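You operate a simulated robot arm through the tools that you are given. There is no shell and no other tool. Be economical: measure what you need, move in short steps, check, and stop when the job is done.

The job below is to be done with a simulated robot arm. You get a single attempt, and the scene is never put back.

Task
Check the module link, run a balance pass, then park the balance plug.
Fine: check once, LINK OK shown; balance switch on till the display shows BALANCE, off again before the plug goes to its holder; busbar and screws stay.

The check looks at the end state, three seconds after you hand in, the way a careful person would. Anything else that was tipped, shoved, dropped, spilled or broken makes it a failure.

Robot
A 6-joint arm with a two-finger parallel gripper, fixed in place. Base frame: the origin is at the foot of the arm, x ahead of it, y to its left, z up. Units: m, degrees, N and s.
Its first joint turns from -66.0 to 66.0 degrees. Payload 2.7 kg.
The tool frame sits at the grasp point between the pads (the TCP): z along the fingers, y along the line on which they close. The tips reach 0.023 m beyond it. The gripper opens to 0.094 m. The fingers are 0.038 m wide and 0.01 m thick; the gripper's body (0.054 by 0.096 m) begins 0.039 m behind the TCP.
Orientation is that of the tool frame in the base frame, as a unit quaternion [x, y, z, w]. With the fingers straight down and closing along the base's y, the tool's x points along the base's -x, its y along +y and its z along -z.

Tools
- The arm moves only by the tool drive_tool. Its argument "motion" is a list of rows, each a list of 7 numbers: the shift along the tool's x, y, z in m, then the turn, a rotation vector about the tool's x, y, z in degrees, then the opening, from 0 (shut) to 1 (fully open). In form: [[dx, dy, dz, wx, wy, wz, jaw], ...]. A call has 1 to 12 rows; each row is the pose to reach, as a shift and turn from the pose commanded when the call began, along the tool's axes at that moment. Rows are played at 5 a second. More than 0.05 m and 8.6 degrees between two rows, or a gripper value outside its range, and nothing of the call is played. A pose out of reach is approached as far as the arm can. The call stops where the force on the tool passes 40 N (or 10 N more than at its start, if that is more) or the arm is blocked; 0.2 s more then pass. The fingers move at their own pace (about 0.045 m/s each) and stop on an object; they squeeze with about 27 N. The grip force told is the motor's: it shows also when the fingers shut on nothing. Time passes only in rows, and 0.2 s behind the last, so rows that repeat a pose let the fingers close. The reply holds the time, the measured pose of the TCP, the force on the tool along the base axes, the opening and the grip force, in the units named above and with some noise.
- Cameras (640 x 400 px; columns grow to the right, rows downward): "scene" is fixed at [0.0488, -0.4139, 1.4176]; the picture's right is [0.94, -0.35, 0.00], its down [-0.15, -0.39, -0.91] and it looks along [0.31, 0.85, -0.42] (base axes); focal length 325 px, centre (320, 200). "wrist" rides on the gripper at [0.087, 0.016, -0.075] in the tool frame; the picture's right is [-0.18, 0.98, 0.00], its down [-0.58, -0.11, -0.81] and it looks along [-0.79, -0.15, 0.59] (tool axes); focal length 243 px, centre (320, 200). There is no depth. A picture from a camera that has moved, and an enlarged one, comes with that camera's place and axes in the base frame and with its lens.
- get_image(camera): a new picture of that camera. The clock stands still meanwhile.
- inspect(camera, box): a new picture of the part [left, top, right, bottom] of that camera's present view, enlarged. The clock stands still meanwhile.
- job_done(): hands the job in; it is judged then, once.

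Work in short steps. Places have to be worked out from the pictures, the camera data and where the tool is seen: move nearer, look again, correct. Check each grasp and each placing, and mend what went wrong. You have 120 turns and 84 pictures in all, those below and enlarged ones among them. Open the gripper and draw the arm clear of the work before you hand the job in, unless the task says otherwise; then end with one line.

The tools are called after ">>>" by a JSON object that holds its "op" and its "data". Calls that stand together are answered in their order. drive_tool: Moves the arm, as the interface text tells. Its arguments: {"type":"object","properties":{"motion":{"type":"array","items":{"type":"array","items":{"type":"number"}}}},"required":["motion"]} The other tools are called the same way: get_image (camera) takes a picture; inspect (camera, box) takes an enlarged picture of a part of a camera's view; job_done () hands the job in.

At the start:

```text
time_s: 0.0
ee_pos: [0.4069, 0.1899, 1.1973]
orientation: [0.001, 1.0, 0.0, 0.0]
ft_force: [0.8, 0.2, -1.2]
gripper_width: 0.0942
finger_force: 0.0
```

scene: 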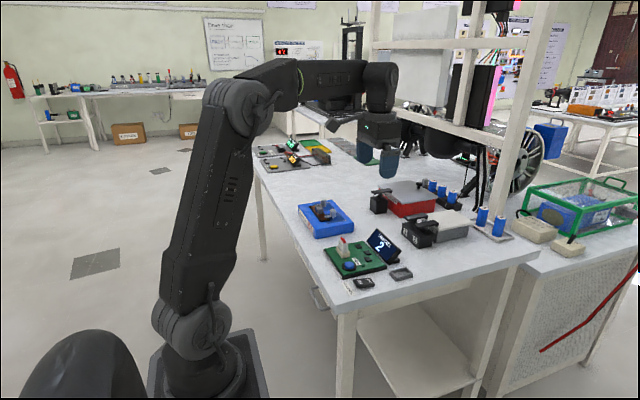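
wrist: 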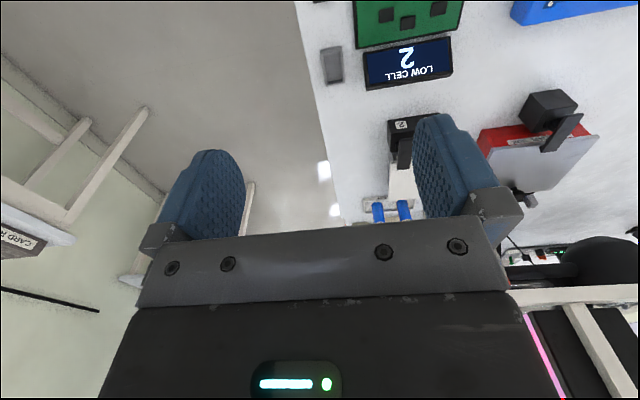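

I start with enlarged views of the work area to identify the parts.

>>> {"op": "inspect", "data": {"camera": "scene", "box": [280, 170, 480, 295]}}

>>> {"op": "inspect", "data": {"camera": "scene", "box": [320, 225, 420, 295]}}

>>> {"op": "inspect", "data": {"camera": "scene", "box": [230, 120, 390, 220]}}

```text
3.20 times, centred on (380, 232) of scene
camera zoom: at [0.0488, -0.4139, 1.4176], right [0.94, -0.35, 0.0], down [-0.15, -0.39, -0.91], along [0.31, 0.85, -0.42], focal length 1041 px, centre (128, 96)
```

zoom: 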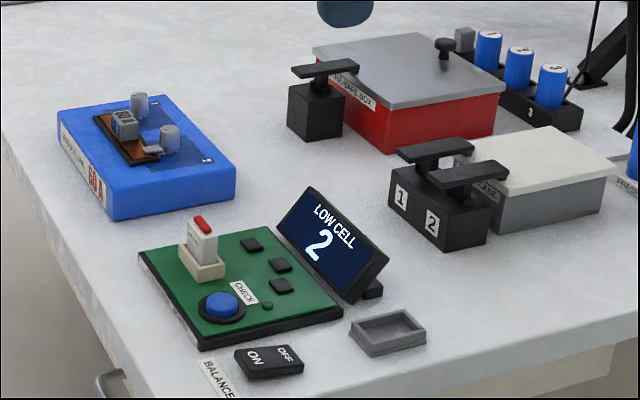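

```text
5.71 times, centred on (370, 260) of scene
camera zoom: at [0.0488, -0.4139, 1.4176], right [0.94, -0.35, 0.0], down [-0.15, -0.39, -0.91], along [0.31, 0.85, -0.42], focal length 1860 px, centre (34, -143)
```

zoom: 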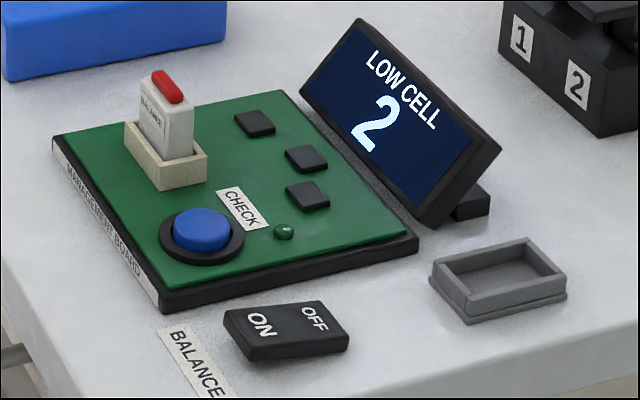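

```text
4.00 times, centred on (310, 170) of scene
camera zoom: at [0.0488, -0.4139, 1.4176], right [0.94, -0.35, 0.0], down [-0.15, -0.39, -0.91], along [0.31, 0.85, -0.42], focal length 1302 px, centre (360, 320)
```

zoom: 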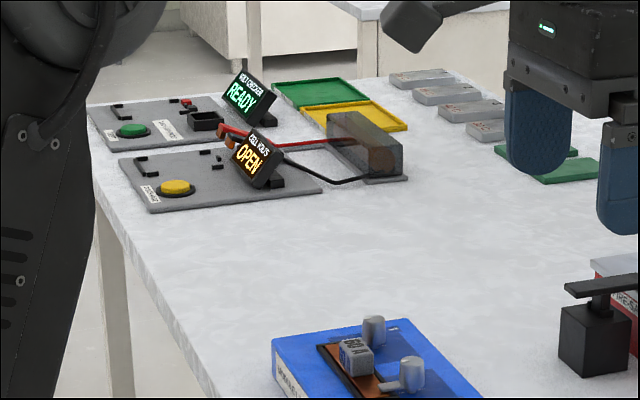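

Triangulating from both cameras gives a board and holder height of about 0.86, higher than the stated 0.716. The holder comes out near (0.51, 0.19) and the button near (0.38, 0.26). I move back for a better wrist view to confirm this.

>>> {"op": "drive_tool", "data": {"motion": [[0.04, 0.012, 0, 0, 0, 0, 1], [0.08, 0.025, 0, 0, 0, 0, 1], [0.12, 0.04, 0, 0, 0, 0, 1], [0.12, 0.04, 0, 0, 0, 0, 1]]}}

>>> {"op": "get_image", "data": {"camera": "wrist"}}

>>> {"op": "get_image", "data": {"camera": "scene"}}

```text
time_s: 1.0
ee_pos: [0.2849, 0.2297, 1.1948]
orientation: [0.0, 1.0, -0.001, 0.0]
ft_force: [-0.4, -0.4, -0.2]
gripper_width: 0.0942
finger_force: 0.0
```

```text
78 pictures are left
camera wrist: at [0.1979, 0.2452, 1.2679], right [0.18, 0.98, 0.0], down [0.58, -0.11, 0.81], along [0.79, -0.15, -0.59], focal length 243 px, centre (320, 200)
```

wrist: 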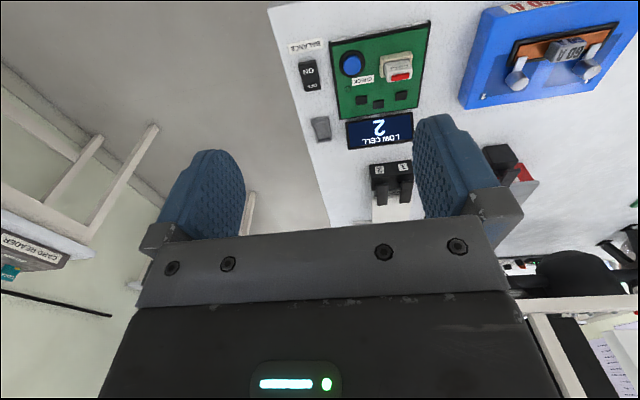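

```text
77 pictures are left
```

scene: 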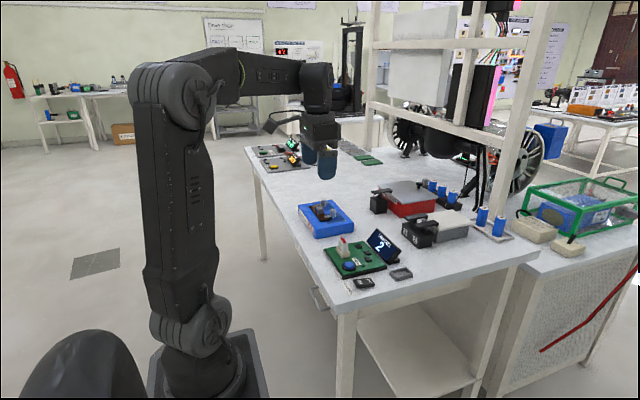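

Two wrist views and the scene view agree. The button top is at about (0.382, 0.261, 0.87), the plug top at (0.394, 0.327, 0.91), the switch at (0.395, 0.191, 0.855) and the holder at (0.52, 0.188). I lower for a close view before touching anything.

>>> {"op": "drive_tool", "data": {"motion": [[0, 0, 0.045, 0, 0, 0, 1], [0, 0, 0.09, 0, 0, 0, 1], [0, 0, 0.135, 0, 0, 0, 1], [0, 0, 0.155, 0, 0, 0, 1], [0, 0, 0.155, 0, 0, 0, 1]]}}

>>> {"op": "get_image", "data": {"camera": "wrist"}}

>>> {"op": "inspect", "data": {"camera": "wrist", "box": [240, 0, 440, 125]}}

```text
time_s: 2.2
ee_pos: [0.2864, 0.2279, 1.04]
orientation: [0.001, 1.0, 0.0, 0.0]
ft_force: [0.0, -0.4, 0.0]
gripper_width: 0.0939
finger_force: 0.0
```

```text
76 pictures are left
camera wrist: at [0.1984, 0.2433, 1.1133], right [0.18, 0.98, 0.0], down [0.58, -0.11, 0.81], along [0.79, -0.15, -0.59], focal length 243 px, centre (320, 200)
```

wrist: 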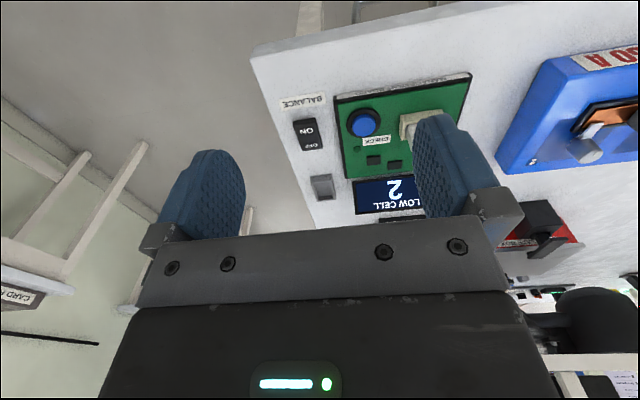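

```text
3.20 times, centred on (340, 62) of wrist
camera zoom: at [0.1984, 0.2433, 1.1133], right [0.18, 0.98, 0.0], down [0.58, -0.11, 0.81], along [0.79, -0.15, -0.59], focal length 776 px, centre (256, 640)
```

zoom: 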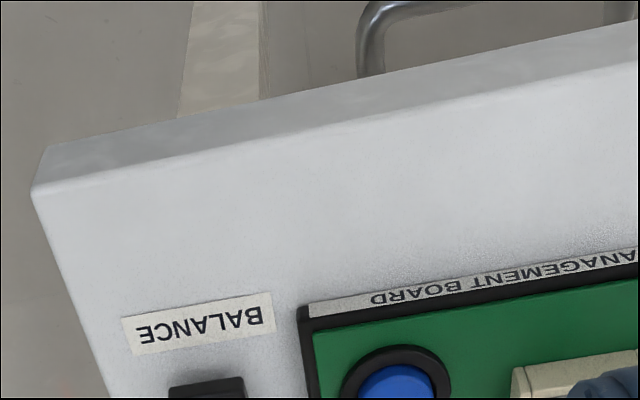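

The button is confirmed at (0.382, 0.262) and the switch at (0.396, 0.189), running about 55 mm along x with ON at the near end. I close the fingers and move above the CHECK button.

>>> {"op": "drive_tool", "data": {"motion": [[-0.032, 0.011, 0, 0, 0, 0, 0.5], [-0.064, 0.022, 0, 0, 0, 0, 0], [-0.0956, 0.033, 0, 0, 0, 0, 0], [-0.0956, 0.033, 0.045, 0, 0, 0, 0], [-0.0956, 0.033, 0.09, 0, 0, 0, 0], [-0.0956, 0.033, 0.11, 0, 0, 0, 0], [-0.0956, 0.033, 0.11, 0, 0, 0, 0]]}}

>>> {"op": "inspect", "data": {"camera": "scene", "box": [310, 195, 430, 295]}}

>>> {"op": "get_image", "data": {"camera": "wrist"}}

```text
time_s: 3.8
ee_pos: [0.3825, 0.2612, 0.9308]
orientation: [0.0, 1.0, 0.0, -0.001]
ft_force: [-0.2, -0.5, 0.0]
gripper_width: 0.0
finger_force: 27.2
```

```text
4.00 times, centred on (370, 245) of scene
camera zoom: at [0.0488, -0.4139, 1.4176], right [0.94, -0.35, 0.0], down [-0.15, -0.39, -0.91], along [0.31, 0.85, -0.42], focal length 1302 px, centre (120, 20)
```

zoom: 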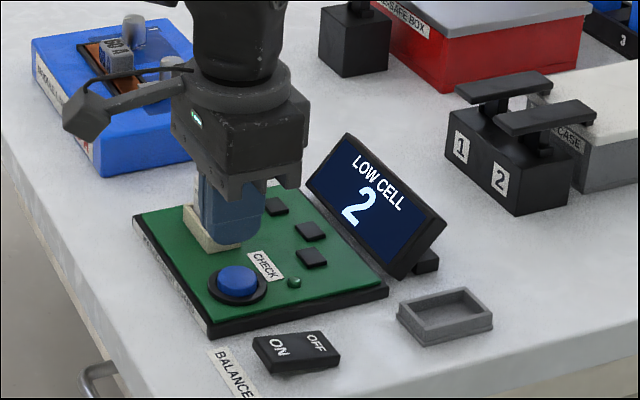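

```text
73 pictures are left
camera wrist: at [0.2948, 0.2767, 1.004], right [0.18, 0.98, 0.0], down [0.58, -0.11, 0.81], along [0.79, -0.15, -0.59], focal length 243 px, centre (320, 200)
```

wrist: 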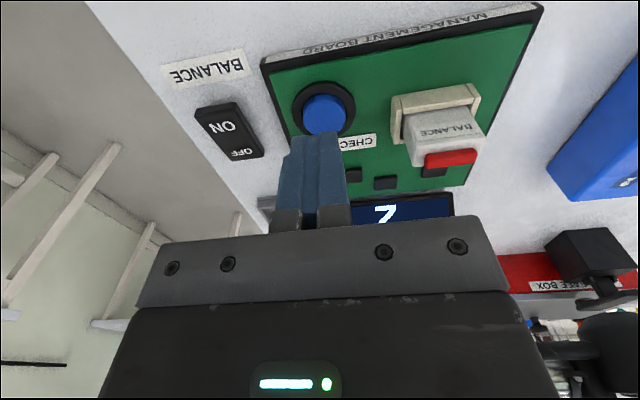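

The fingers are aligned over the button. I descend in small steps to press it.

>>> {"op": "drive_tool", "data": {"motion": [[0, 0, 0.015, 0, 0, 0, 0], [0, 0, 0.03, 0, 0, 0, 0], [0, 0, 0.036, 0, 0, 0, 0]]}}

>>> {"op": "inspect", "data": {"camera": "scene", "box": [310, 195, 430, 295]}}

```text
time_s: 4.6
ee_pos: [0.381, 0.2611, 0.8954]
orientation: [0.0, 1.0, 0.001, 0.0]
ft_force: [0.8, 0.2, 0.7]
gripper_width: 0.0
finger_force: 26.8
```

```text
4.00 times, centred on (370, 245) of scene
camera zoom: at [0.0488, -0.4139, 1.4176], right [0.94, -0.35, 0.0], down [-0.15, -0.39, -0.91], along [0.31, 0.85, -0.42], focal length 1302 px, centre (120, 20)
```

zoom: 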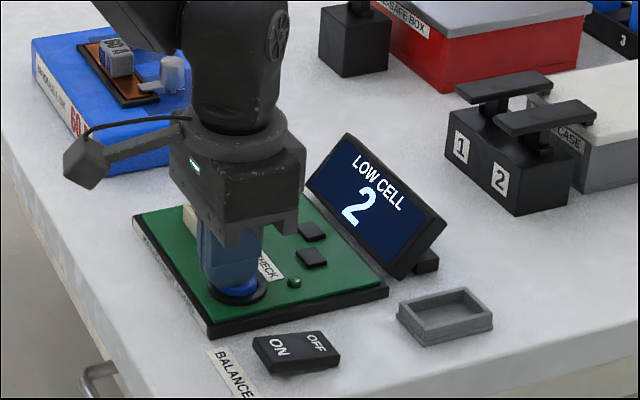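

The tips are just above the button top. I press a few millimetres further.

>>> {"op": "drive_tool", "data": {"motion": [[0, 0, 0.003, 0, 0, 0, 0], [0, 0, 0.005, 0, 0, 0, 0], [0, 0, 0.007, 0, 0, 0, 0]]}}

>>> {"op": "inspect", "data": {"camera": "scene", "box": [310, 195, 430, 295]}}

```text
time_s: 5.4
ee_pos: [0.3817, 0.2621, 0.8904]
orientation: [0.001, 1.0, 0.001, 0.0]
ft_force: [-2.1, -5.7, 17.9]
gripper_width: 0.0
finger_force: 26.7
```

```text
4.00 times, centred on (370, 245) of scene
camera zoom: at [0.0485, -0.4142, 1.4175], right [0.94, -0.35, 0.0], down [-0.15, -0.39, -0.91], along [0.32, 0.85, -0.42], focal length 1302 px, centre (120, 20)
```

zoom: 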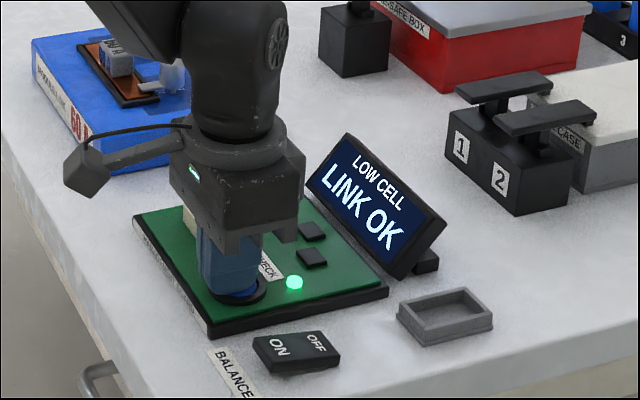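

LINK OK is shown. I lift off and move over the ON end of the balance switch.

>>> {"op": "drive_tool", "data": {"motion": [[0, 0, -0.025, 0, 0, 0, 0], [0, 0, -0.042, 0, 0, 0, 0], [0.006, -0.036, -0.042, 0, 0, 0, 0], [0.011, -0.072, -0.042, 0, 0, 0, 0], [0.011, -0.072, -0.032, 0, 0, 0, 0], [0.011, -0.072, -0.022, 0, 0, 0, 0], [0.011, -0.072, -0.022, 0, 0, 0, 0]]}}

>>> {"op": "inspect", "data": {"camera": "scene", "box": [310, 195, 430, 295]}}

>>> {"op": "get_image", "data": {"camera": "wrist"}}

```text
time_s: 7.0
ee_pos: [0.3697, 0.1892, 0.9101]
orientation: [0.0, 1.0, 0.0, 0.001]
ft_force: [0.4, 0.1, -0.9]
gripper_width: 0.0
finger_force: 26.8
```

```text
4.00 times, centred on (370, 245) of scene
camera zoom: at [0.0488, -0.4139, 1.4176], right [0.94, -0.35, 0.0], down [-0.15, -0.39, -0.91], along [0.31, 0.85, -0.42], focal length 1302 px, centre (120, 20)
```

zoom: 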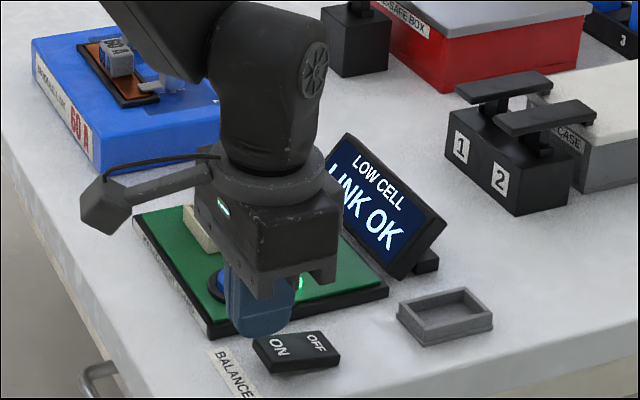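

```text
69 pictures are left
camera wrist: at [0.2823, 0.2054, 0.9821], right [0.18, 0.98, 0.0], down [0.58, -0.11, 0.81], along [0.79, -0.15, -0.59], focal length 243 px, centre (320, 200)
```

wrist: 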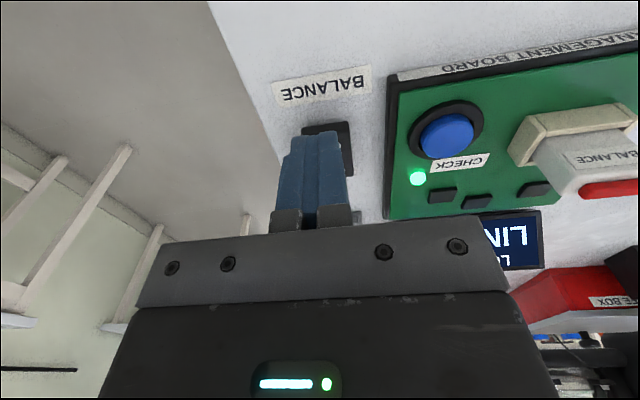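

The ON end is at x = 0.372, y = 0.191, directly under the tips. I descend gently and watch the force and display.

>>> {"op": "drive_tool", "data": {"motion": [[0, 0.001, 0.012, 0, 0, 0, 0], [0, 0.001, 0.02, 0, 0, 0, 0], [0, 0.001, 0.025, 0, 0, 0, 0], [0, 0.001, 0.029, 0, 0, 0, 0]]}}

>>> {"op": "inspect", "data": {"camera": "scene", "box": [310, 195, 430, 295]}}

```text
time_s: 8.1
ee_pos: [0.3711, 0.1923, 0.8855]
orientation: [-0.001, 1.0, 0.001, 0.001]
ft_force: [-5.1, -1.1, 10.0]
gripper_width: 0.0
finger_force: 27.1
stopped in row 4: the force on the tool passed its limit (the readings are from after the stop); the commanded pose is now the measured one
```

```text
4.00 times, centred on (370, 245) of scene
camera zoom: at [0.0486, -0.414, 1.4176], right [0.94, -0.35, 0.0], down [-0.15, -0.39, -0.91], along [0.32, 0.85, -0.42], focal length 1302 px, centre (120, 20)
```

zoom: 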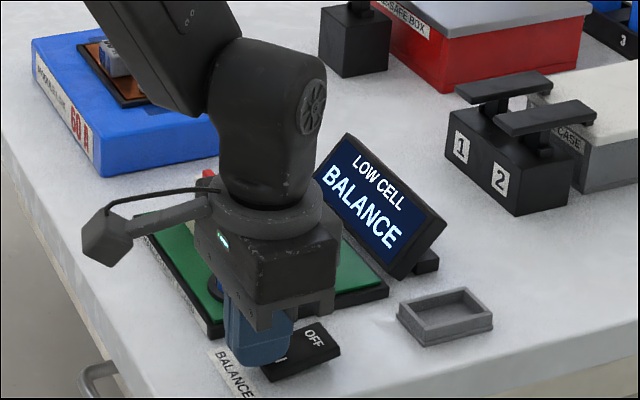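

BALANCE is shown. I lift and move over the raised OFF end at about x = 0.423.

>>> {"op": "drive_tool", "data": {"motion": [[0, 0, -0.02, 0, 0, 0, 0], [0, 0, -0.035, 0, 0, 0, 0], [-0.027, -0.001, -0.035, 0, 0, 0, 0], [-0.053, -0.003, -0.035, 0, 0, 0, 0], [-0.053, -0.003, -0.018, 0, 0, 0, 0], [-0.053, -0.003, -0.018, 0, 0, 0, 0]]}}

>>> {"op": "inspect", "data": {"camera": "scene", "box": [310, 195, 430, 295]}}

>>> {"op": "get_image", "data": {"camera": "wrist"}}

```text
time_s: 9.4
ee_pos: [0.4233, 0.1909, 0.9007]
orientation: [0.0, 1.0, 0.001, 0.0]
ft_force: [-0.2, 0.0, 0.2]
gripper_width: 0.0
finger_force: 27.2
```

```text
4.00 times, centred on (370, 245) of scene
camera zoom: at [0.0488, -0.4139, 1.4176], right [0.94, -0.35, 0.0], down [-0.15, -0.39, -0.91], along [0.31, 0.85, -0.42], focal length 1302 px, centre (120, 20)
```

zoom: 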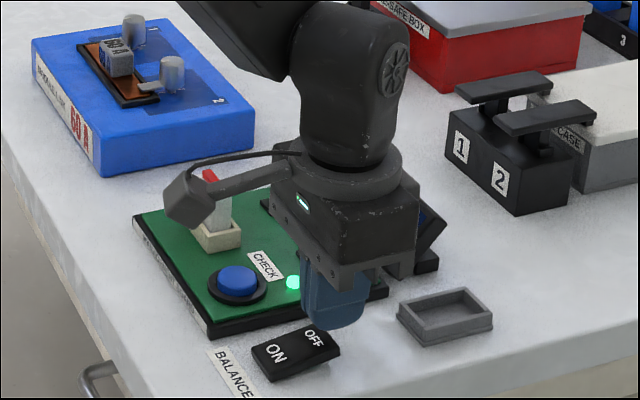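

```text
66 pictures are left
camera wrist: at [0.3365, 0.2053, 0.9734], right [0.18, 0.98, 0.0], down [0.58, -0.11, 0.81], along [0.79, -0.15, -0.59], focal length 243 px, centre (320, 200)
```

wrist: 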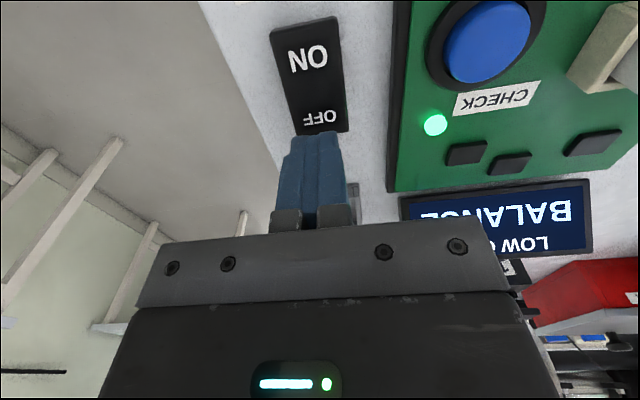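

The display still reads BALANCE. The OFF end's edge is at x ≈ 0.423, so I press centred at 0.419.

>>> {"op": "drive_tool", "data": {"motion": [[0.004, 0, 0.0, 0, 0, 0, 0], [0.004, 0, 0.01, 0, 0, 0, 0], [0.004, 0, 0.015, 0, 0, 0, 0], [0.004, 0, 0.019, 0, 0, 0, 0]]}}

>>> {"op": "inspect", "data": {"camera": "scene", "box": [310, 195, 430, 295]}}

>>> {"op": "get_image", "data": {"camera": "wrist"}}

```text
time_s: 10.4
ee_pos: [0.4208, 0.1881, 0.8866]
orientation: [-0.001, 1.0, 0.002, 0.002]
ft_force: [-7.3, -3.5, 35.7]
gripper_width: 0.0
finger_force: 27.3
```

```text
4.00 times, centred on (370, 245) of scene
camera zoom: at [0.0481, -0.4142, 1.4175], right [0.94, -0.35, 0.0], down [-0.15, -0.39, -0.91], along [0.32, 0.85, -0.42], focal length 1302 px, centre (120, 20)
```

zoom: 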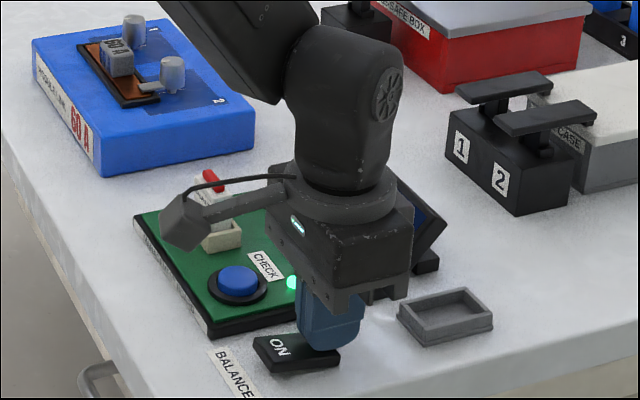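

```text
64 pictures are left
camera wrist: at [0.3331, 0.204, 0.9581], right [0.18, 0.98, 0.0], down [0.58, -0.11, 0.81], along [0.8, -0.15, -0.59], focal length 243 px, centre (320, 200)
```

wrist: 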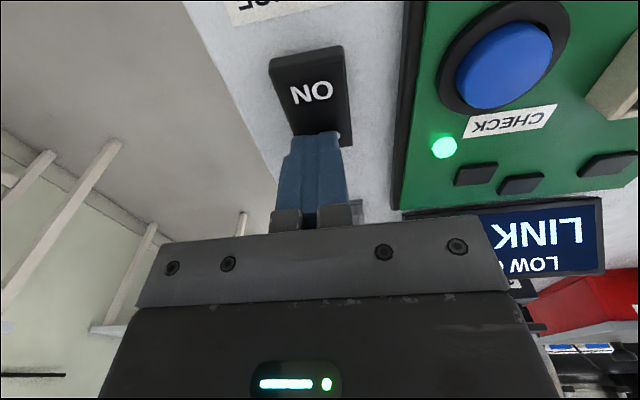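

The switch is off and the display is back to LINK OK. I lift and view the plug and holder, opening the gripper up high.

>>> {"op": "drive_tool", "data": {"motion": [[0, 0, -0.045, 0, 0, 0, 0], [0, 0, -0.09, 0, 0, 0, 0], [0, 0, -0.12, 0, 0, 0, 0], [0.035, 0.02, -0.12, 0, 0, 0, 0.5], [0.07, 0.04, -0.12, 0, 0, 0, 1], [0.1, 0.06, -0.12, 0, 0, 0, 1], [0.1, 0.06, -0.12, 0, 0, 0, 1]]}}

>>> {"op": "get_image", "data": {"camera": "wrist"}}

>>> {"op": "inspect", "data": {"camera": "scene", "box": [325, 225, 415, 290]}}

```text
time_s: 12.1
ee_pos: [0.3182, 0.2498, 1.0042]
orientation: [-0.001, 1.0, 0.001, 0.0]
ft_force: [-0.4, 0.3, -0.7]
gripper_width: 0.0855
finger_force: 0.1
```

```text
63 pictures are left
camera wrist: at [0.2313, 0.2649, 1.0761], right [0.18, 0.98, 0.0], down [0.58, -0.11, 0.81], along [0.79, -0.15, -0.59], focal length 243 px, centre (320, 200)
```

wrist: 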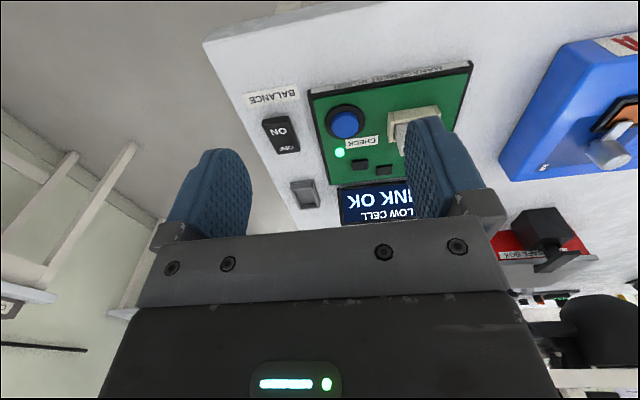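

```text
6.15 times, centred on (370, 258) of scene
camera zoom: at [0.0488, -0.4139, 1.4176], right [0.94, -0.35, 0.0], down [-0.15, -0.39, -0.91], along [0.31, 0.85, -0.42], focal length 2003 px, centre (12, -154)
```

zoom: 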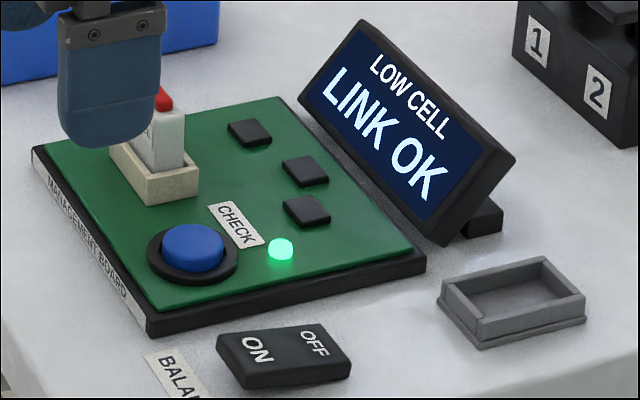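

Next I need the plug's shape and orientation, so I move to bring it between the fingers in the wrist view.

>>> {"op": "drive_tool", "data": {"motion": [[0, 0.045, 0, 0, 0, 0, 1], [0, 0.085, 0, 0, 0, 0, 1], [-0.02, 0.085, 0.02, 0, 0, 0, 1], [-0.02, 0.085, 0.02, 0, 0, 0, 1]]}}

>>> {"op": "get_image", "data": {"camera": "wrist"}}

>>> {"op": "inspect", "data": {"camera": "wrist", "box": [240, 60, 400, 160]}}

```text
time_s: 13.1
ee_pos: [0.34, 0.3346, 0.9843]
orientation: [0.0, 1.0, 0.001, 0.002]
ft_force: [-0.4, -0.6, -0.6]
gripper_width: 0.0939
finger_force: 0.1
```

```text
61 pictures are left
camera wrist: at [0.2521, 0.3496, 1.0566], right [0.18, 0.98, 0.0], down [0.58, -0.11, 0.81], along [0.79, -0.15, -0.59], focal length 243 px, centre (320, 200)
```

wrist: 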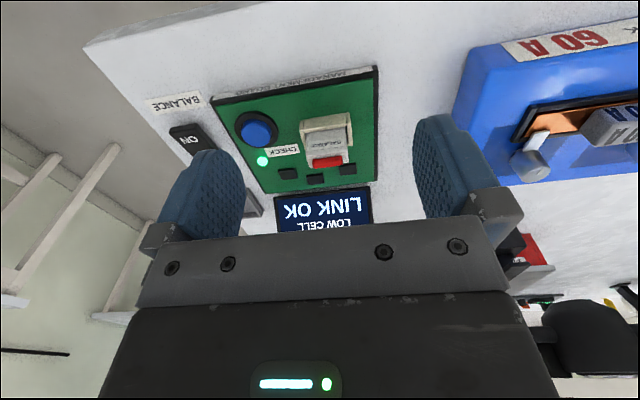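

```text
4.00 times, centred on (320, 110) of wrist
camera zoom: at [0.2521, 0.3496, 1.0566], right [0.18, 0.98, 0.0], down [0.58, -0.11, 0.81], along [0.79, -0.15, -0.59], focal length 970 px, centre (320, 560)
```

zoom: 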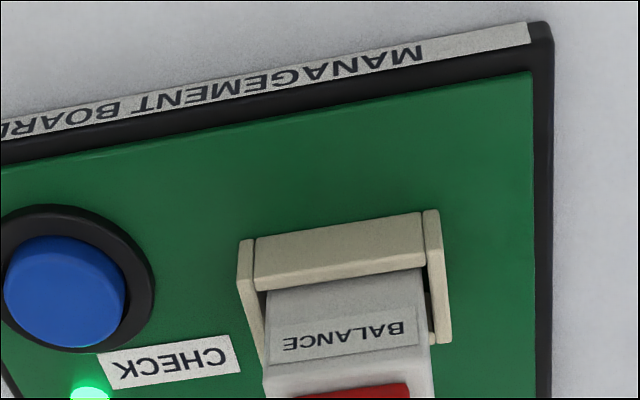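

>>> {"op": "inspect", "data": {"camera": "wrist", "box": [265, 95, 393, 175]}}

```text
5.00 times, centred on (329, 135) of wrist
camera zoom: at [0.2521, 0.3496, 1.0566], right [0.18, 0.98, 0.0], down [0.58, -0.11, 0.81], along [0.79, -0.15, -0.59], focal length 1213 px, centre (275, 525)
```

zoom: 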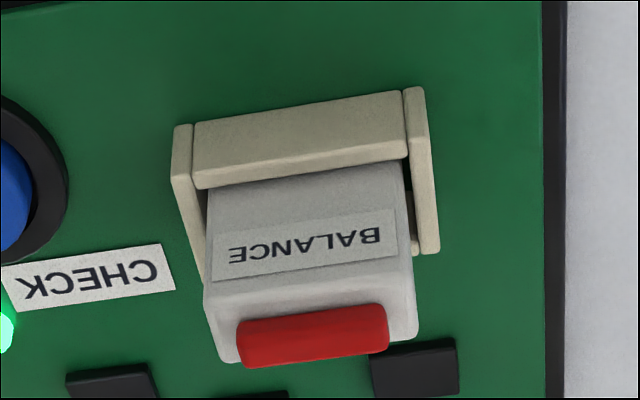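

The plug measures about 35 mm (y) × 18 mm (x), centred at (0.396, 0.329) with its top at z ≈ 0.905. The holder tray is about 55 mm (x) × 30 mm (y), centred at (0.505, 0.189), so the plug must turn 90° to go in. I move above the plug with a partial opening.

>>> {"op": "drive_tool", "data": {"motion": [[-0.028, -0.003, 0, 0, 0, 0, 0.8], [-0.056, -0.0055, 0, 0, 0, 0, 0.65], [-0.056, -0.0055, 0.025, 0, 0, 0, 0.62], [-0.056, -0.0055, 0.045, 0, 0, 0, 0.62], [-0.056, -0.0055, 0.045, 0, 0, 0, 0.62]]}}

>>> {"op": "get_image", "data": {"camera": "wrist"}}

>>> {"op": "inspect", "data": {"camera": "scene", "box": [310, 195, 430, 295]}}

```text
time_s: 14.2
ee_pos: [0.3959, 0.3278, 0.9378]
orientation: [0.0, 1.0, 0.001, 0.001]
ft_force: [-0.4, -0.5, -0.2]
gripper_width: 0.0582
finger_force: 0.0
```

```text
58 pictures are left
camera wrist: at [0.3087, 0.3443, 1.0104], right [0.18, 0.98, 0.0], down [0.58, -0.11, 0.81], along [0.79, -0.15, -0.59], focal length 243 px, centre (320, 200)
```

wrist: 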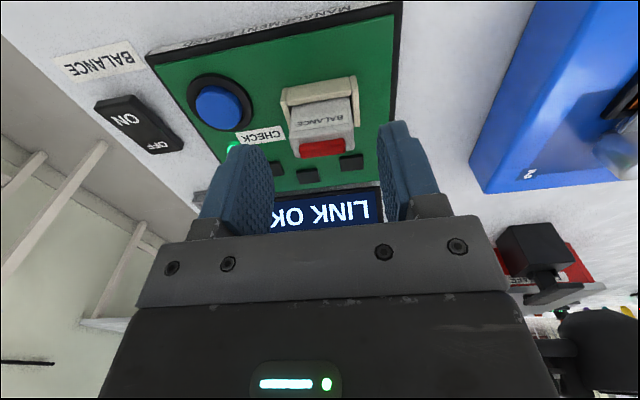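

```text
4.00 times, centred on (370, 245) of scene
camera zoom: at [0.0488, -0.4139, 1.4176], right [0.94, -0.35, 0.0], down [-0.15, -0.39, -0.91], along [0.31, 0.85, -0.42], focal length 1302 px, centre (120, 20)
```

zoom: 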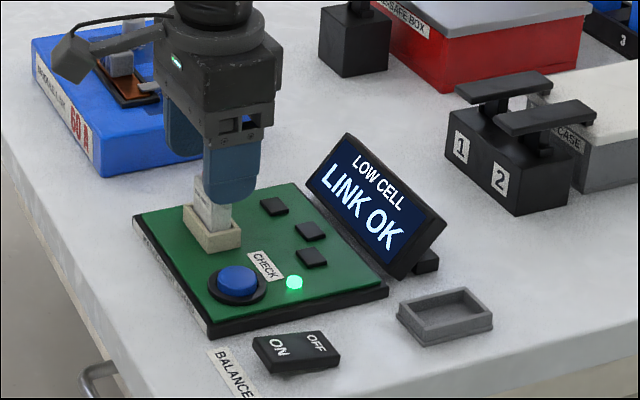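

The plug is centred between the fingers at (0.396, 0.329). I descend to TCP z ≈ 0.903 and close.

>>> {"op": "drive_tool", "data": {"motion": [[0, 0.0008, 0.018, 0, 0, 0, 0.62], [0, 0.0008, 0.035, 0, 0, 0, 0.62], [0, 0.0008, 0.035, 0, 0, 0, 0.3], [0, 0.0008, 0.035, 0, 0, 0, 0.2], [0, 0.0008, 0.035, 0, 0, 0, 0.2], [0, 0.0008, 0.035, 0, 0, 0, 0.2]]}}

>>> {"op": "inspect", "data": {"camera": "scene", "box": [310, 195, 430, 295]}}

>>> {"op": "get_image", "data": {"camera": "wrist"}}

```text
time_s: 15.7
ee_pos: [0.3946, 0.3301, 0.9036]
orientation: [0.0, 1.0, 0.001, 0.0]
ft_force: [-0.4, -0.2, 0.0]
gripper_width: 0.0352
finger_force: 27.8
```

```text
4.00 times, centred on (370, 245) of scene
camera zoom: at [0.0488, -0.4139, 1.4176], right [0.94, -0.35, 0.0], down [-0.15, -0.39, -0.91], along [0.31, 0.85, -0.42], focal length 1302 px, centre (120, 20)
```

zoom: 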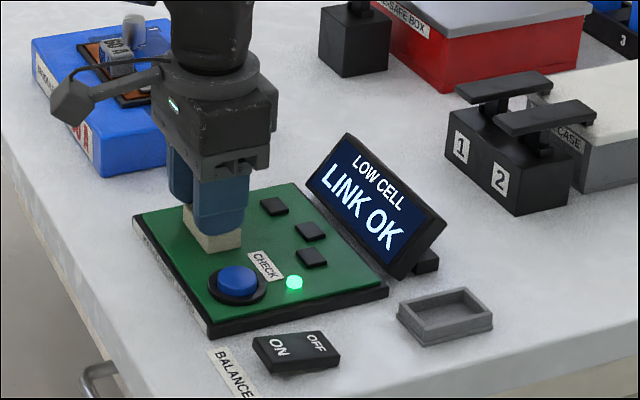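

```text
55 pictures are left
camera wrist: at [0.3077, 0.3458, 0.9759], right [0.18, 0.98, 0.0], down [0.58, -0.11, 0.81], along [0.79, -0.15, -0.59], focal length 243 px, centre (320, 200)
```

wrist: 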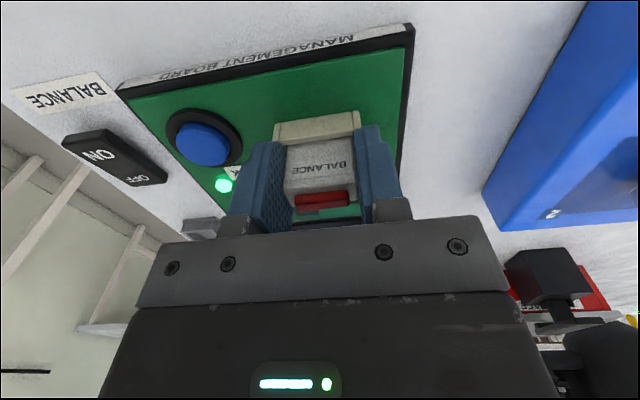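

The plug is gripped at 35.2 mm width. I pull it straight up slowly.

>>> {"op": "drive_tool", "data": {"motion": [[0, 0, -0.006, 0, 0, 0, 0.2], [0, 0, -0.014, 0, 0, 0, 0.2], [0, 0, -0.025, 0, 0, 0, 0.2], [0, 0, -0.05, 0, 0, 0, 0.2], [0, 0, -0.085, 0, 0, 0, 0.2], [0, 0, -0.085, 0, 0, 0, 0.2]]}}

>>> {"op": "inspect", "data": {"camera": "scene", "box": [310, 175, 430, 275]}}

>>> {"op": "get_image", "data": {"camera": "wrist"}}

```text
time_s: 17.1
ee_pos: [0.3978, 0.3298, 0.9882]
orientation: [0.0, 1.0, 0.0, 0.0]
ft_force: [0.0, 0.0, 0.1]
gripper_width: 0.035
finger_force: 27.3
```

```text
4.00 times, centred on (370, 225) of scene
camera zoom: at [0.0488, -0.4139, 1.4176], right [0.94, -0.35, 0.0], down [-0.15, -0.39, -0.91], along [0.31, 0.85, -0.42], focal length 1302 px, centre (120, 100)
```

zoom: 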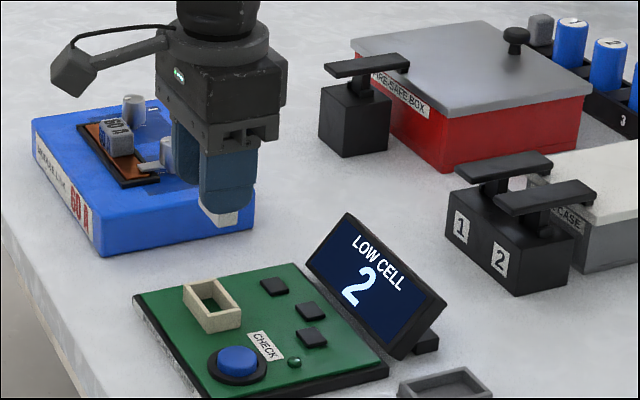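

```text
53 pictures are left
camera wrist: at [0.3096, 0.3445, 1.0607], right [0.18, 0.98, 0.0], down [0.58, -0.11, 0.81], along [0.79, -0.15, -0.59], focal length 243 px, centre (320, 200)
```

wrist: 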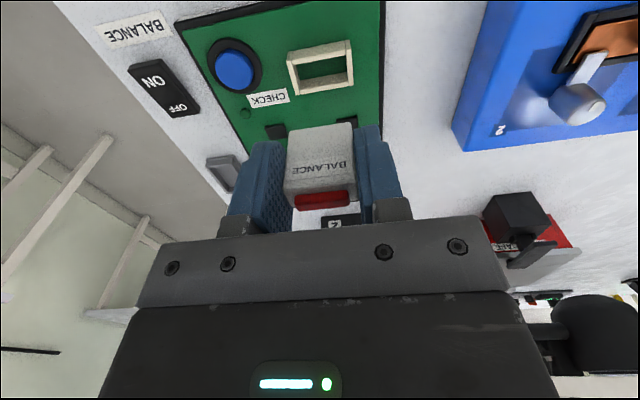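

The plug is out and held. It extends about 37 mm below the TCP, so its bottom is now at about z = 0.951. I carry it above the holder at a safe height while turning it 90°, which swings the camera to the free -y side.

>>> {"op": "drive_tool", "data": {"motion": [[-0.0097, -0.0128, -0.012, 0, 0, -8.18, 0.2], [-0.0195, -0.0256, -0.012, 0, 0, -16.36, 0.2], [-0.0292, -0.0385, -0.012, 0, 0, -24.54, 0.2], [-0.0389, -0.0513, -0.012, 0, 0, -32.73, 0.2], [-0.0486, -0.0641, -0.012, 0, 0, -40.9, 0.2], [-0.0584, -0.0769, -0.012, 0, 0, -49.1, 0.2], [-0.0681, -0.0897, -0.012, 0, 0, -57.27, 0.2], [-0.0778, -0.1025, -0.012, 0, 0, -65.45, 0.2], [-0.0875, -0.1154, -0.012, 0, 0, -73.63, 0.2], [-0.0973, -0.1282, -0.012, 0, 0, -81.8, 0.2], [-0.107, -0.141, -0.012, 0, 0, -90, 0.2], [-0.107, -0.141, -0.012, 0, 0, -90, 0.2]]}}

>>> {"op": "get_image", "data": {"camera": "scene"}}

>>> {"op": "get_image", "data": {"camera": "wrist"}}

```text
time_s: 19.6
ee_pos: [0.5031, 0.1889, 1.0007]
orientation: [0.708, -0.706, 0.0, -0.001]
ft_force: [-1.0, 0.4, -0.1]
gripper_width: 0.0352
finger_force: 27.2
```

```text
52 pictures are left
```

scene: 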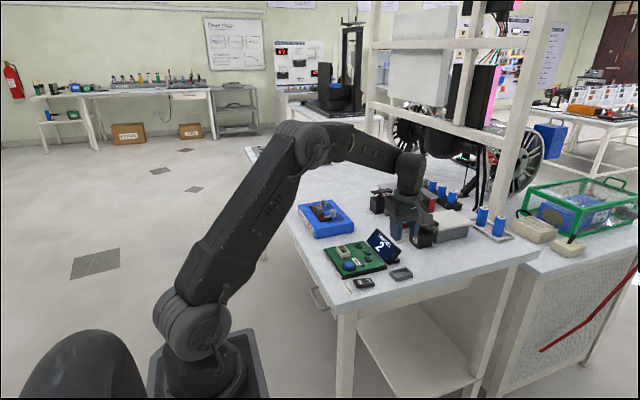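

```text
51 pictures are left
camera wrist: at [0.486, 0.1009, 1.0733], right [-0.98, 0.18, 0.0], down [0.11, 0.58, 0.81], along [0.15, 0.79, -0.59], focal length 243 px, centre (320, 200)
```

wrist: 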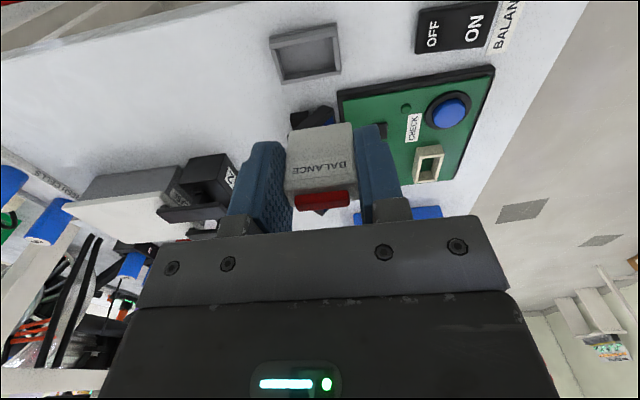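

>>> {"op": "inspect", "data": {"camera": "wrist", "box": [240, 10, 368, 90]}}

>>> {"op": "inspect", "data": {"camera": "scene", "box": [360, 210, 456, 290]}}

```text
5.00 times, centred on (304, 50) of wrist
camera zoom: at [0.486, 0.1009, 1.0733], right [-0.98, 0.18, 0.0], down [0.11, 0.58, 0.81], along [0.15, 0.79, -0.59], focal length 1213 px, centre (400, 950)
```

zoom: 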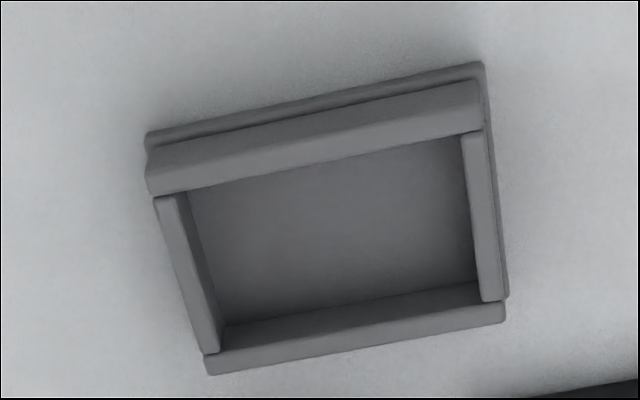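

```text
5.00 times, centred on (408, 250) of scene
camera zoom: at [0.0488, -0.4139, 1.4176], right [0.94, -0.35, 0.0], down [-0.15, -0.39, -0.91], along [0.31, 0.85, -0.42], focal length 1627 px, centre (-120, -50)
```

zoom: 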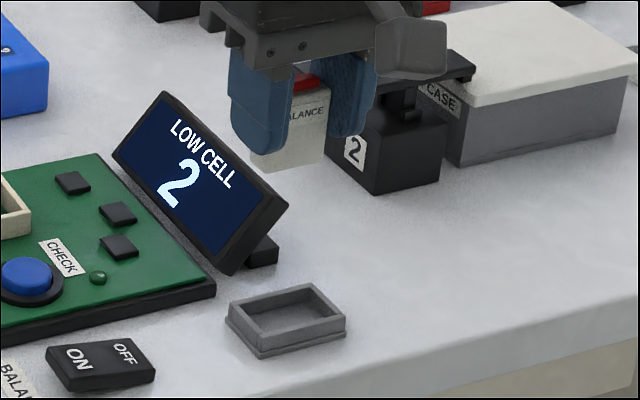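

The wrist view puts the tray centre near (0.512, 0.192) with its inner opening about 46 × 25 mm and its rim at z ≈ 0.855. I shift there and descend partway to compare the plug with the tray directly.

>>> {"op": "drive_tool", "data": {"motion": [[-0.003, -0.009, 0, 0, 0, 0, 0.2], [-0.003, -0.009, 0.04, 0, 0, 0, 0.2], [-0.003, -0.009, 0.07, 0, 0, 0, 0.2], [-0.003, -0.009, 0.07, 0, 0, 0, 0.2]]}}

>>> {"op": "inspect", "data": {"camera": "wrist", "box": [220, 40, 412, 160]}}

>>> {"op": "inspect", "data": {"camera": "scene", "box": [360, 210, 456, 290]}}

```text
time_s: 20.6
ee_pos: [0.5108, 0.1907, 0.9316]
orientation: [-0.707, 0.707, 0.001, 0.001]
ft_force: [0.9, 0.3, -0.3]
gripper_width: 0.0351
finger_force: 26.9
```

```text
3.33 times, centred on (316, 100) of wrist
camera zoom: at [0.4941, 0.1044, 1.0036], right [-0.98, 0.18, 0.0], down [0.11, 0.58, 0.81], along [0.15, 0.79, -0.59], focal length 809 px, centre (333, 533)
```

zoom: 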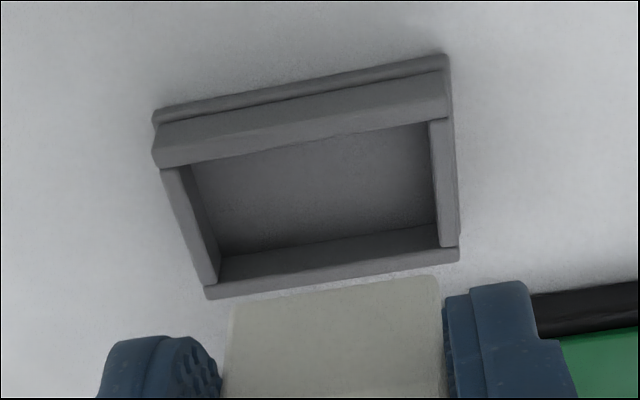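

```text
5.00 times, centred on (408, 250) of scene
camera zoom: at [0.0488, -0.4139, 1.4176], right [0.94, -0.35, 0.0], down [-0.15, -0.39, -0.91], along [0.31, 0.85, -0.42], focal length 1627 px, centre (-120, -50)
```

zoom: 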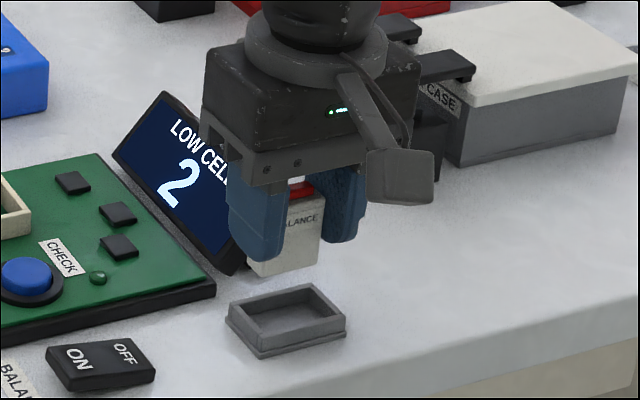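

Relative to the tray opening, the plug needs about +5 mm in x and +1.5 mm in y. I correct and lower to just above the rim.

>>> {"op": "drive_tool", "data": {"motion": [[-0.0015, -0.005, 0, 0, 0, 0, 0.2], [-0.0015, -0.005, 0.015, 0, 0, 0, 0.2], [-0.0015, -0.005, 0.03, 0, 0, 0, 0.2], [-0.0015, -0.005, 0.03, 0, 0, 0, 0.2]]}}

>>> {"op": "inspect", "data": {"camera": "wrist", "box": [220, 40, 412, 160]}}

>>> {"op": "inspect", "data": {"camera": "scene", "box": [360, 210, 456, 290]}}

```text
time_s: 21.6
ee_pos: [0.5187, 0.1936, 0.904]
orientation: [0.708, -0.707, 0.002, -0.003]
ft_force: [-4.8, -4.2, 22.1]
gripper_width: 0.0349
finger_force: 27.0
```

```text
3.33 times, centred on (316, 100) of wrist
camera zoom: at [0.5005, 0.1058, 0.9758], right [-0.98, 0.18, -0.01], down [0.1, 0.58, 0.81], along [0.15, 0.79, -0.59], focal length 809 px, centre (333, 533)
```

zoom: 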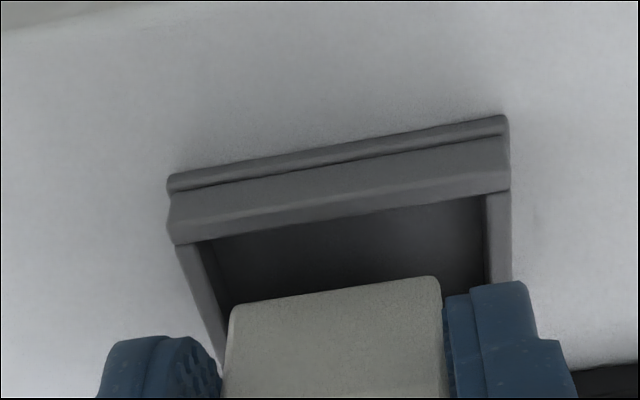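

```text
5.00 times, centred on (408, 250) of scene
camera zoom: at [0.0483, -0.4141, 1.4175], right [0.94, -0.35, 0.0], down [-0.15, -0.39, -0.91], along [0.32, 0.85, -0.42], focal length 1627 px, centre (-120, -50)
```

zoom: 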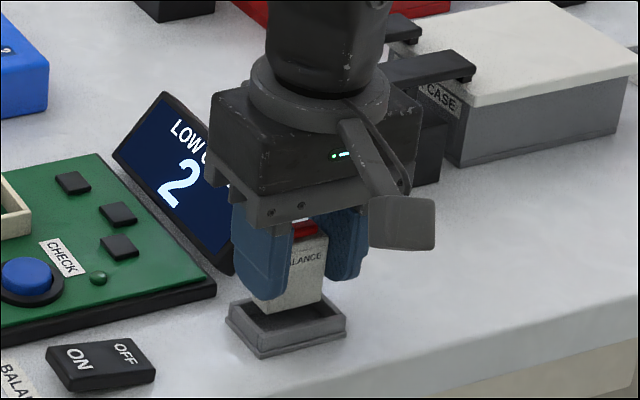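

The plug bottom is touching the far (+y) rim. The near-side gap is about 12 mm, where centred would be 3.5 mm. I lift, shift about -8.5 mm in y and -2 mm in x, and look again.

>>> {"op": "drive_tool", "data": {"motion": [[0, 0, -0.006, 0, 0, 0, 0.2], [0, 0, -0.012, 0, 0, 0, 0.2], [0.0085, 0.002, -0.012, 0, 0, 0, 0.2], [0.0085, 0.002, -0.006, 0, 0, 0, 0.2], [0.0085, 0.002, -0.006, 0, 0, 0, 0.2]]}}

>>> {"op": "inspect", "data": {"camera": "wrist", "box": [220, 40, 412, 160]}}

>>> {"op": "inspect", "data": {"camera": "scene", "box": [376, 230, 424, 270]}}

```text
time_s: 22.9
ee_pos: [0.5165, 0.1858, 0.9046]
orientation: [0.707, -0.707, -0.001, -0.002]
ft_force: [0.1, -0.2, -1.0]
gripper_width: 0.0351
finger_force: 27.2
```

```text
3.33 times, centred on (316, 100) of wrist
camera zoom: at [0.4978, 0.098, 0.9789], right [-0.98, 0.18, 0.0], down [0.11, 0.58, 0.81], along [0.15, 0.79, -0.59], focal length 809 px, centre (333, 533)
```

zoom: 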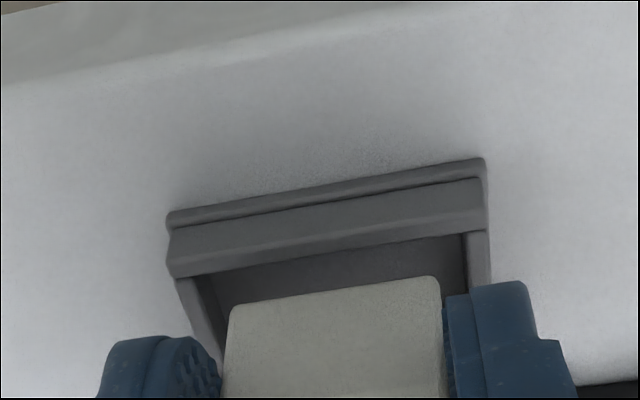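

```text
10.00 times, centred on (400, 250) of scene
camera zoom: at [0.0488, -0.4139, 1.4176], right [0.94, -0.35, 0.0], down [-0.15, -0.39, -0.91], along [0.31, 0.85, -0.42], focal length 3254 px, centre (-480, -300)
```

zoom: 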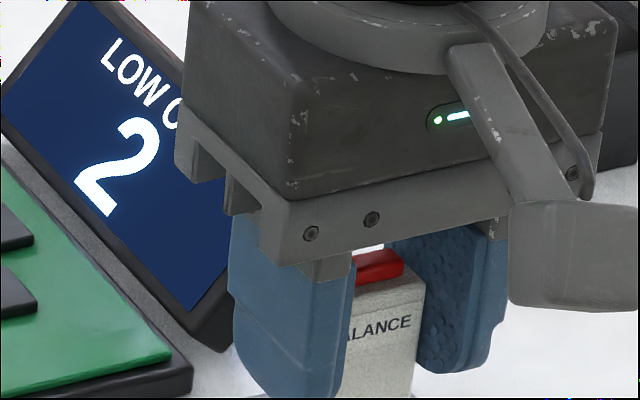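

x is now centred with equal gaps of about 4 mm. y needs about 2 mm more toward -y. I apply that and descend gently into the tray.

>>> {"op": "drive_tool", "data": {"motion": [[0.0022, 0, 0, 0, 0, 0, 0.2], [0.0022, 0, 0.003, 0, 0, 0, 0.2], [0.0022, 0, 0.006, 0, 0, 0, 0.2], [0.0022, 0, 0.009, 0, 0, 0, 0.2]]}}

>>> {"op": "inspect", "data": {"camera": "wrist", "box": [220, 40, 412, 160]}}

>>> {"op": "inspect", "data": {"camera": "scene", "box": [370, 235, 434, 290]}}

```text
time_s: 23.9
ee_pos: [0.5149, 0.1825, 0.8967]
orientation: [0.707, -0.707, -0.001, -0.001]
ft_force: [0.2, -0.6, -0.7]
gripper_width: 0.0352
finger_force: 27.5
```

```text
3.33 times, centred on (316, 100) of wrist
camera zoom: at [0.4978, 0.0953, 0.9695], right [-0.98, 0.18, 0.0], down [0.11, 0.58, 0.81], along [0.15, 0.79, -0.59], focal length 809 px, centre (333, 533)
```

zoom: 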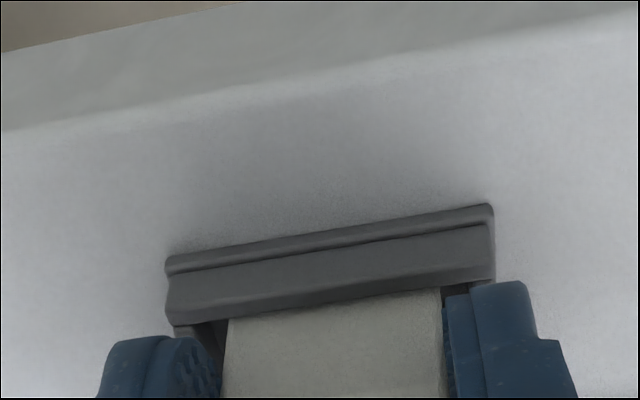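

```text
7.27 times, centred on (402, 262) of scene
camera zoom: at [0.0488, -0.4139, 1.4176], right [0.94, -0.35, 0.0], down [-0.15, -0.39, -0.91], along [0.31, 0.85, -0.42], focal length 2367 px, centre (-276, -254)
```

zoom: 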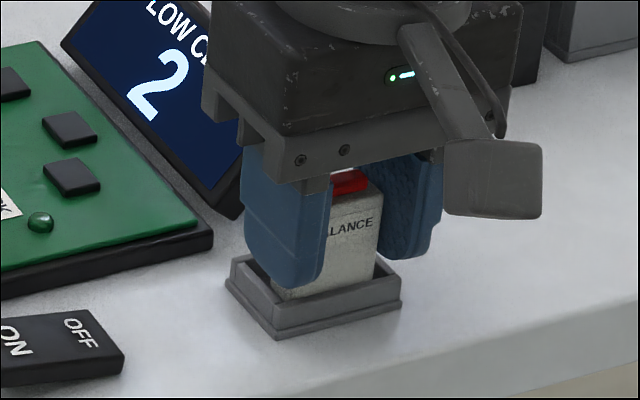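

The plug is inside the tray walls without contact. I descend slowly, watching for floor contact while keeping the fingertips off the rim.

>>> {"op": "drive_tool", "data": {"motion": [[0, 0, 0.003, 0, 0, 0, 0.2], [0, 0, 0.005, 0, 0, 0, 0.2], [0, 0, 0.007, 0, 0, 0, 0.2]]}}

>>> {"op": "inspect", "data": {"camera": "scene", "box": [370, 235, 434, 290]}}

```text
time_s: 24.6
ee_pos: [0.5151, 0.1828, 0.8926]
orientation: [0.707, -0.707, 0.0, -0.003]
ft_force: [-6.6, -1.6, 22.5]
gripper_width: 0.0352
finger_force: 27.0
```

```text
7.27 times, centred on (402, 262) of scene
camera zoom: at [0.0483, -0.414, 1.4176], right [0.94, -0.35, 0.0], down [-0.15, -0.39, -0.91], along [0.32, 0.85, -0.42], focal length 2367 px, centre (-276, -254)
```

zoom: 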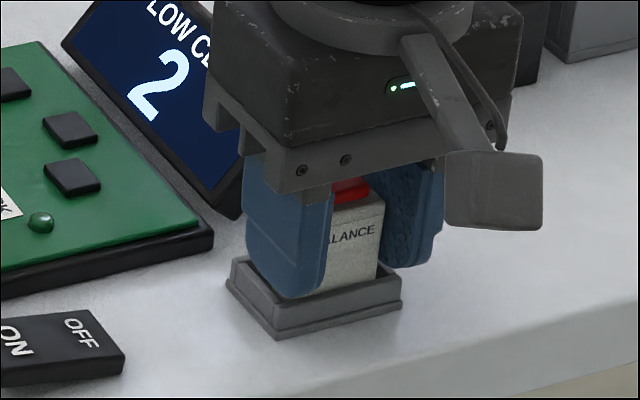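

The contact is about 12 mm below where the rim was touched, so this is the tray floor, with the fingertips still above the rim. I relieve the force slightly and then open.

>>> {"op": "drive_tool", "data": {"motion": [[0, 0, -0.003, 0, 0, 0, 0.2], [0, 0, -0.003, 0, 0, 0, 0.35], [0, 0, -0.003, 0, 0, 0, 0.55], [0, 0, -0.003, 0, 0, 0, 0.6], [0, 0, -0.003, 0, 0, 0, 0.6]]}}

>>> {"op": "inspect", "data": {"camera": "scene", "box": [370, 235, 434, 290]}}

>>> {"op": "get_image", "data": {"camera": "wrist"}}

```text
time_s: 25.9
ee_pos: [0.5156, 0.1821, 0.8934]
orientation: [0.707, -0.707, 0.0, 0.0]
ft_force: [-1.0, -0.3, 0.5]
gripper_width: 0.0563
finger_force: 0.2
```

```text
7.27 times, centred on (402, 262) of scene
camera zoom: at [0.0488, -0.4139, 1.4176], right [0.94, -0.35, 0.0], down [-0.15, -0.39, -0.91], along [0.31, 0.85, -0.42], focal length 2367 px, centre (-276, -254)
```

zoom: 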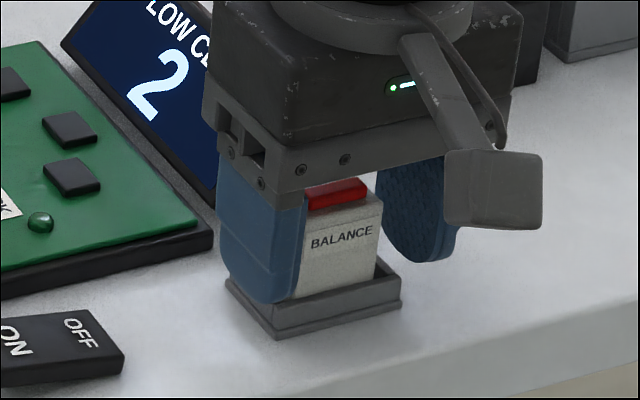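

```text
38 pictures are left
camera wrist: at [0.4981, 0.0948, 0.9658], right [-0.98, 0.18, 0.0], down [0.11, 0.58, 0.81], along [0.15, 0.79, -0.59], focal length 243 px, centre (320, 200)
```

wrist: 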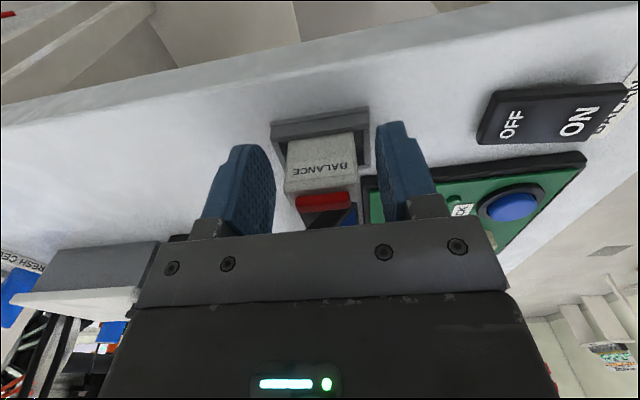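

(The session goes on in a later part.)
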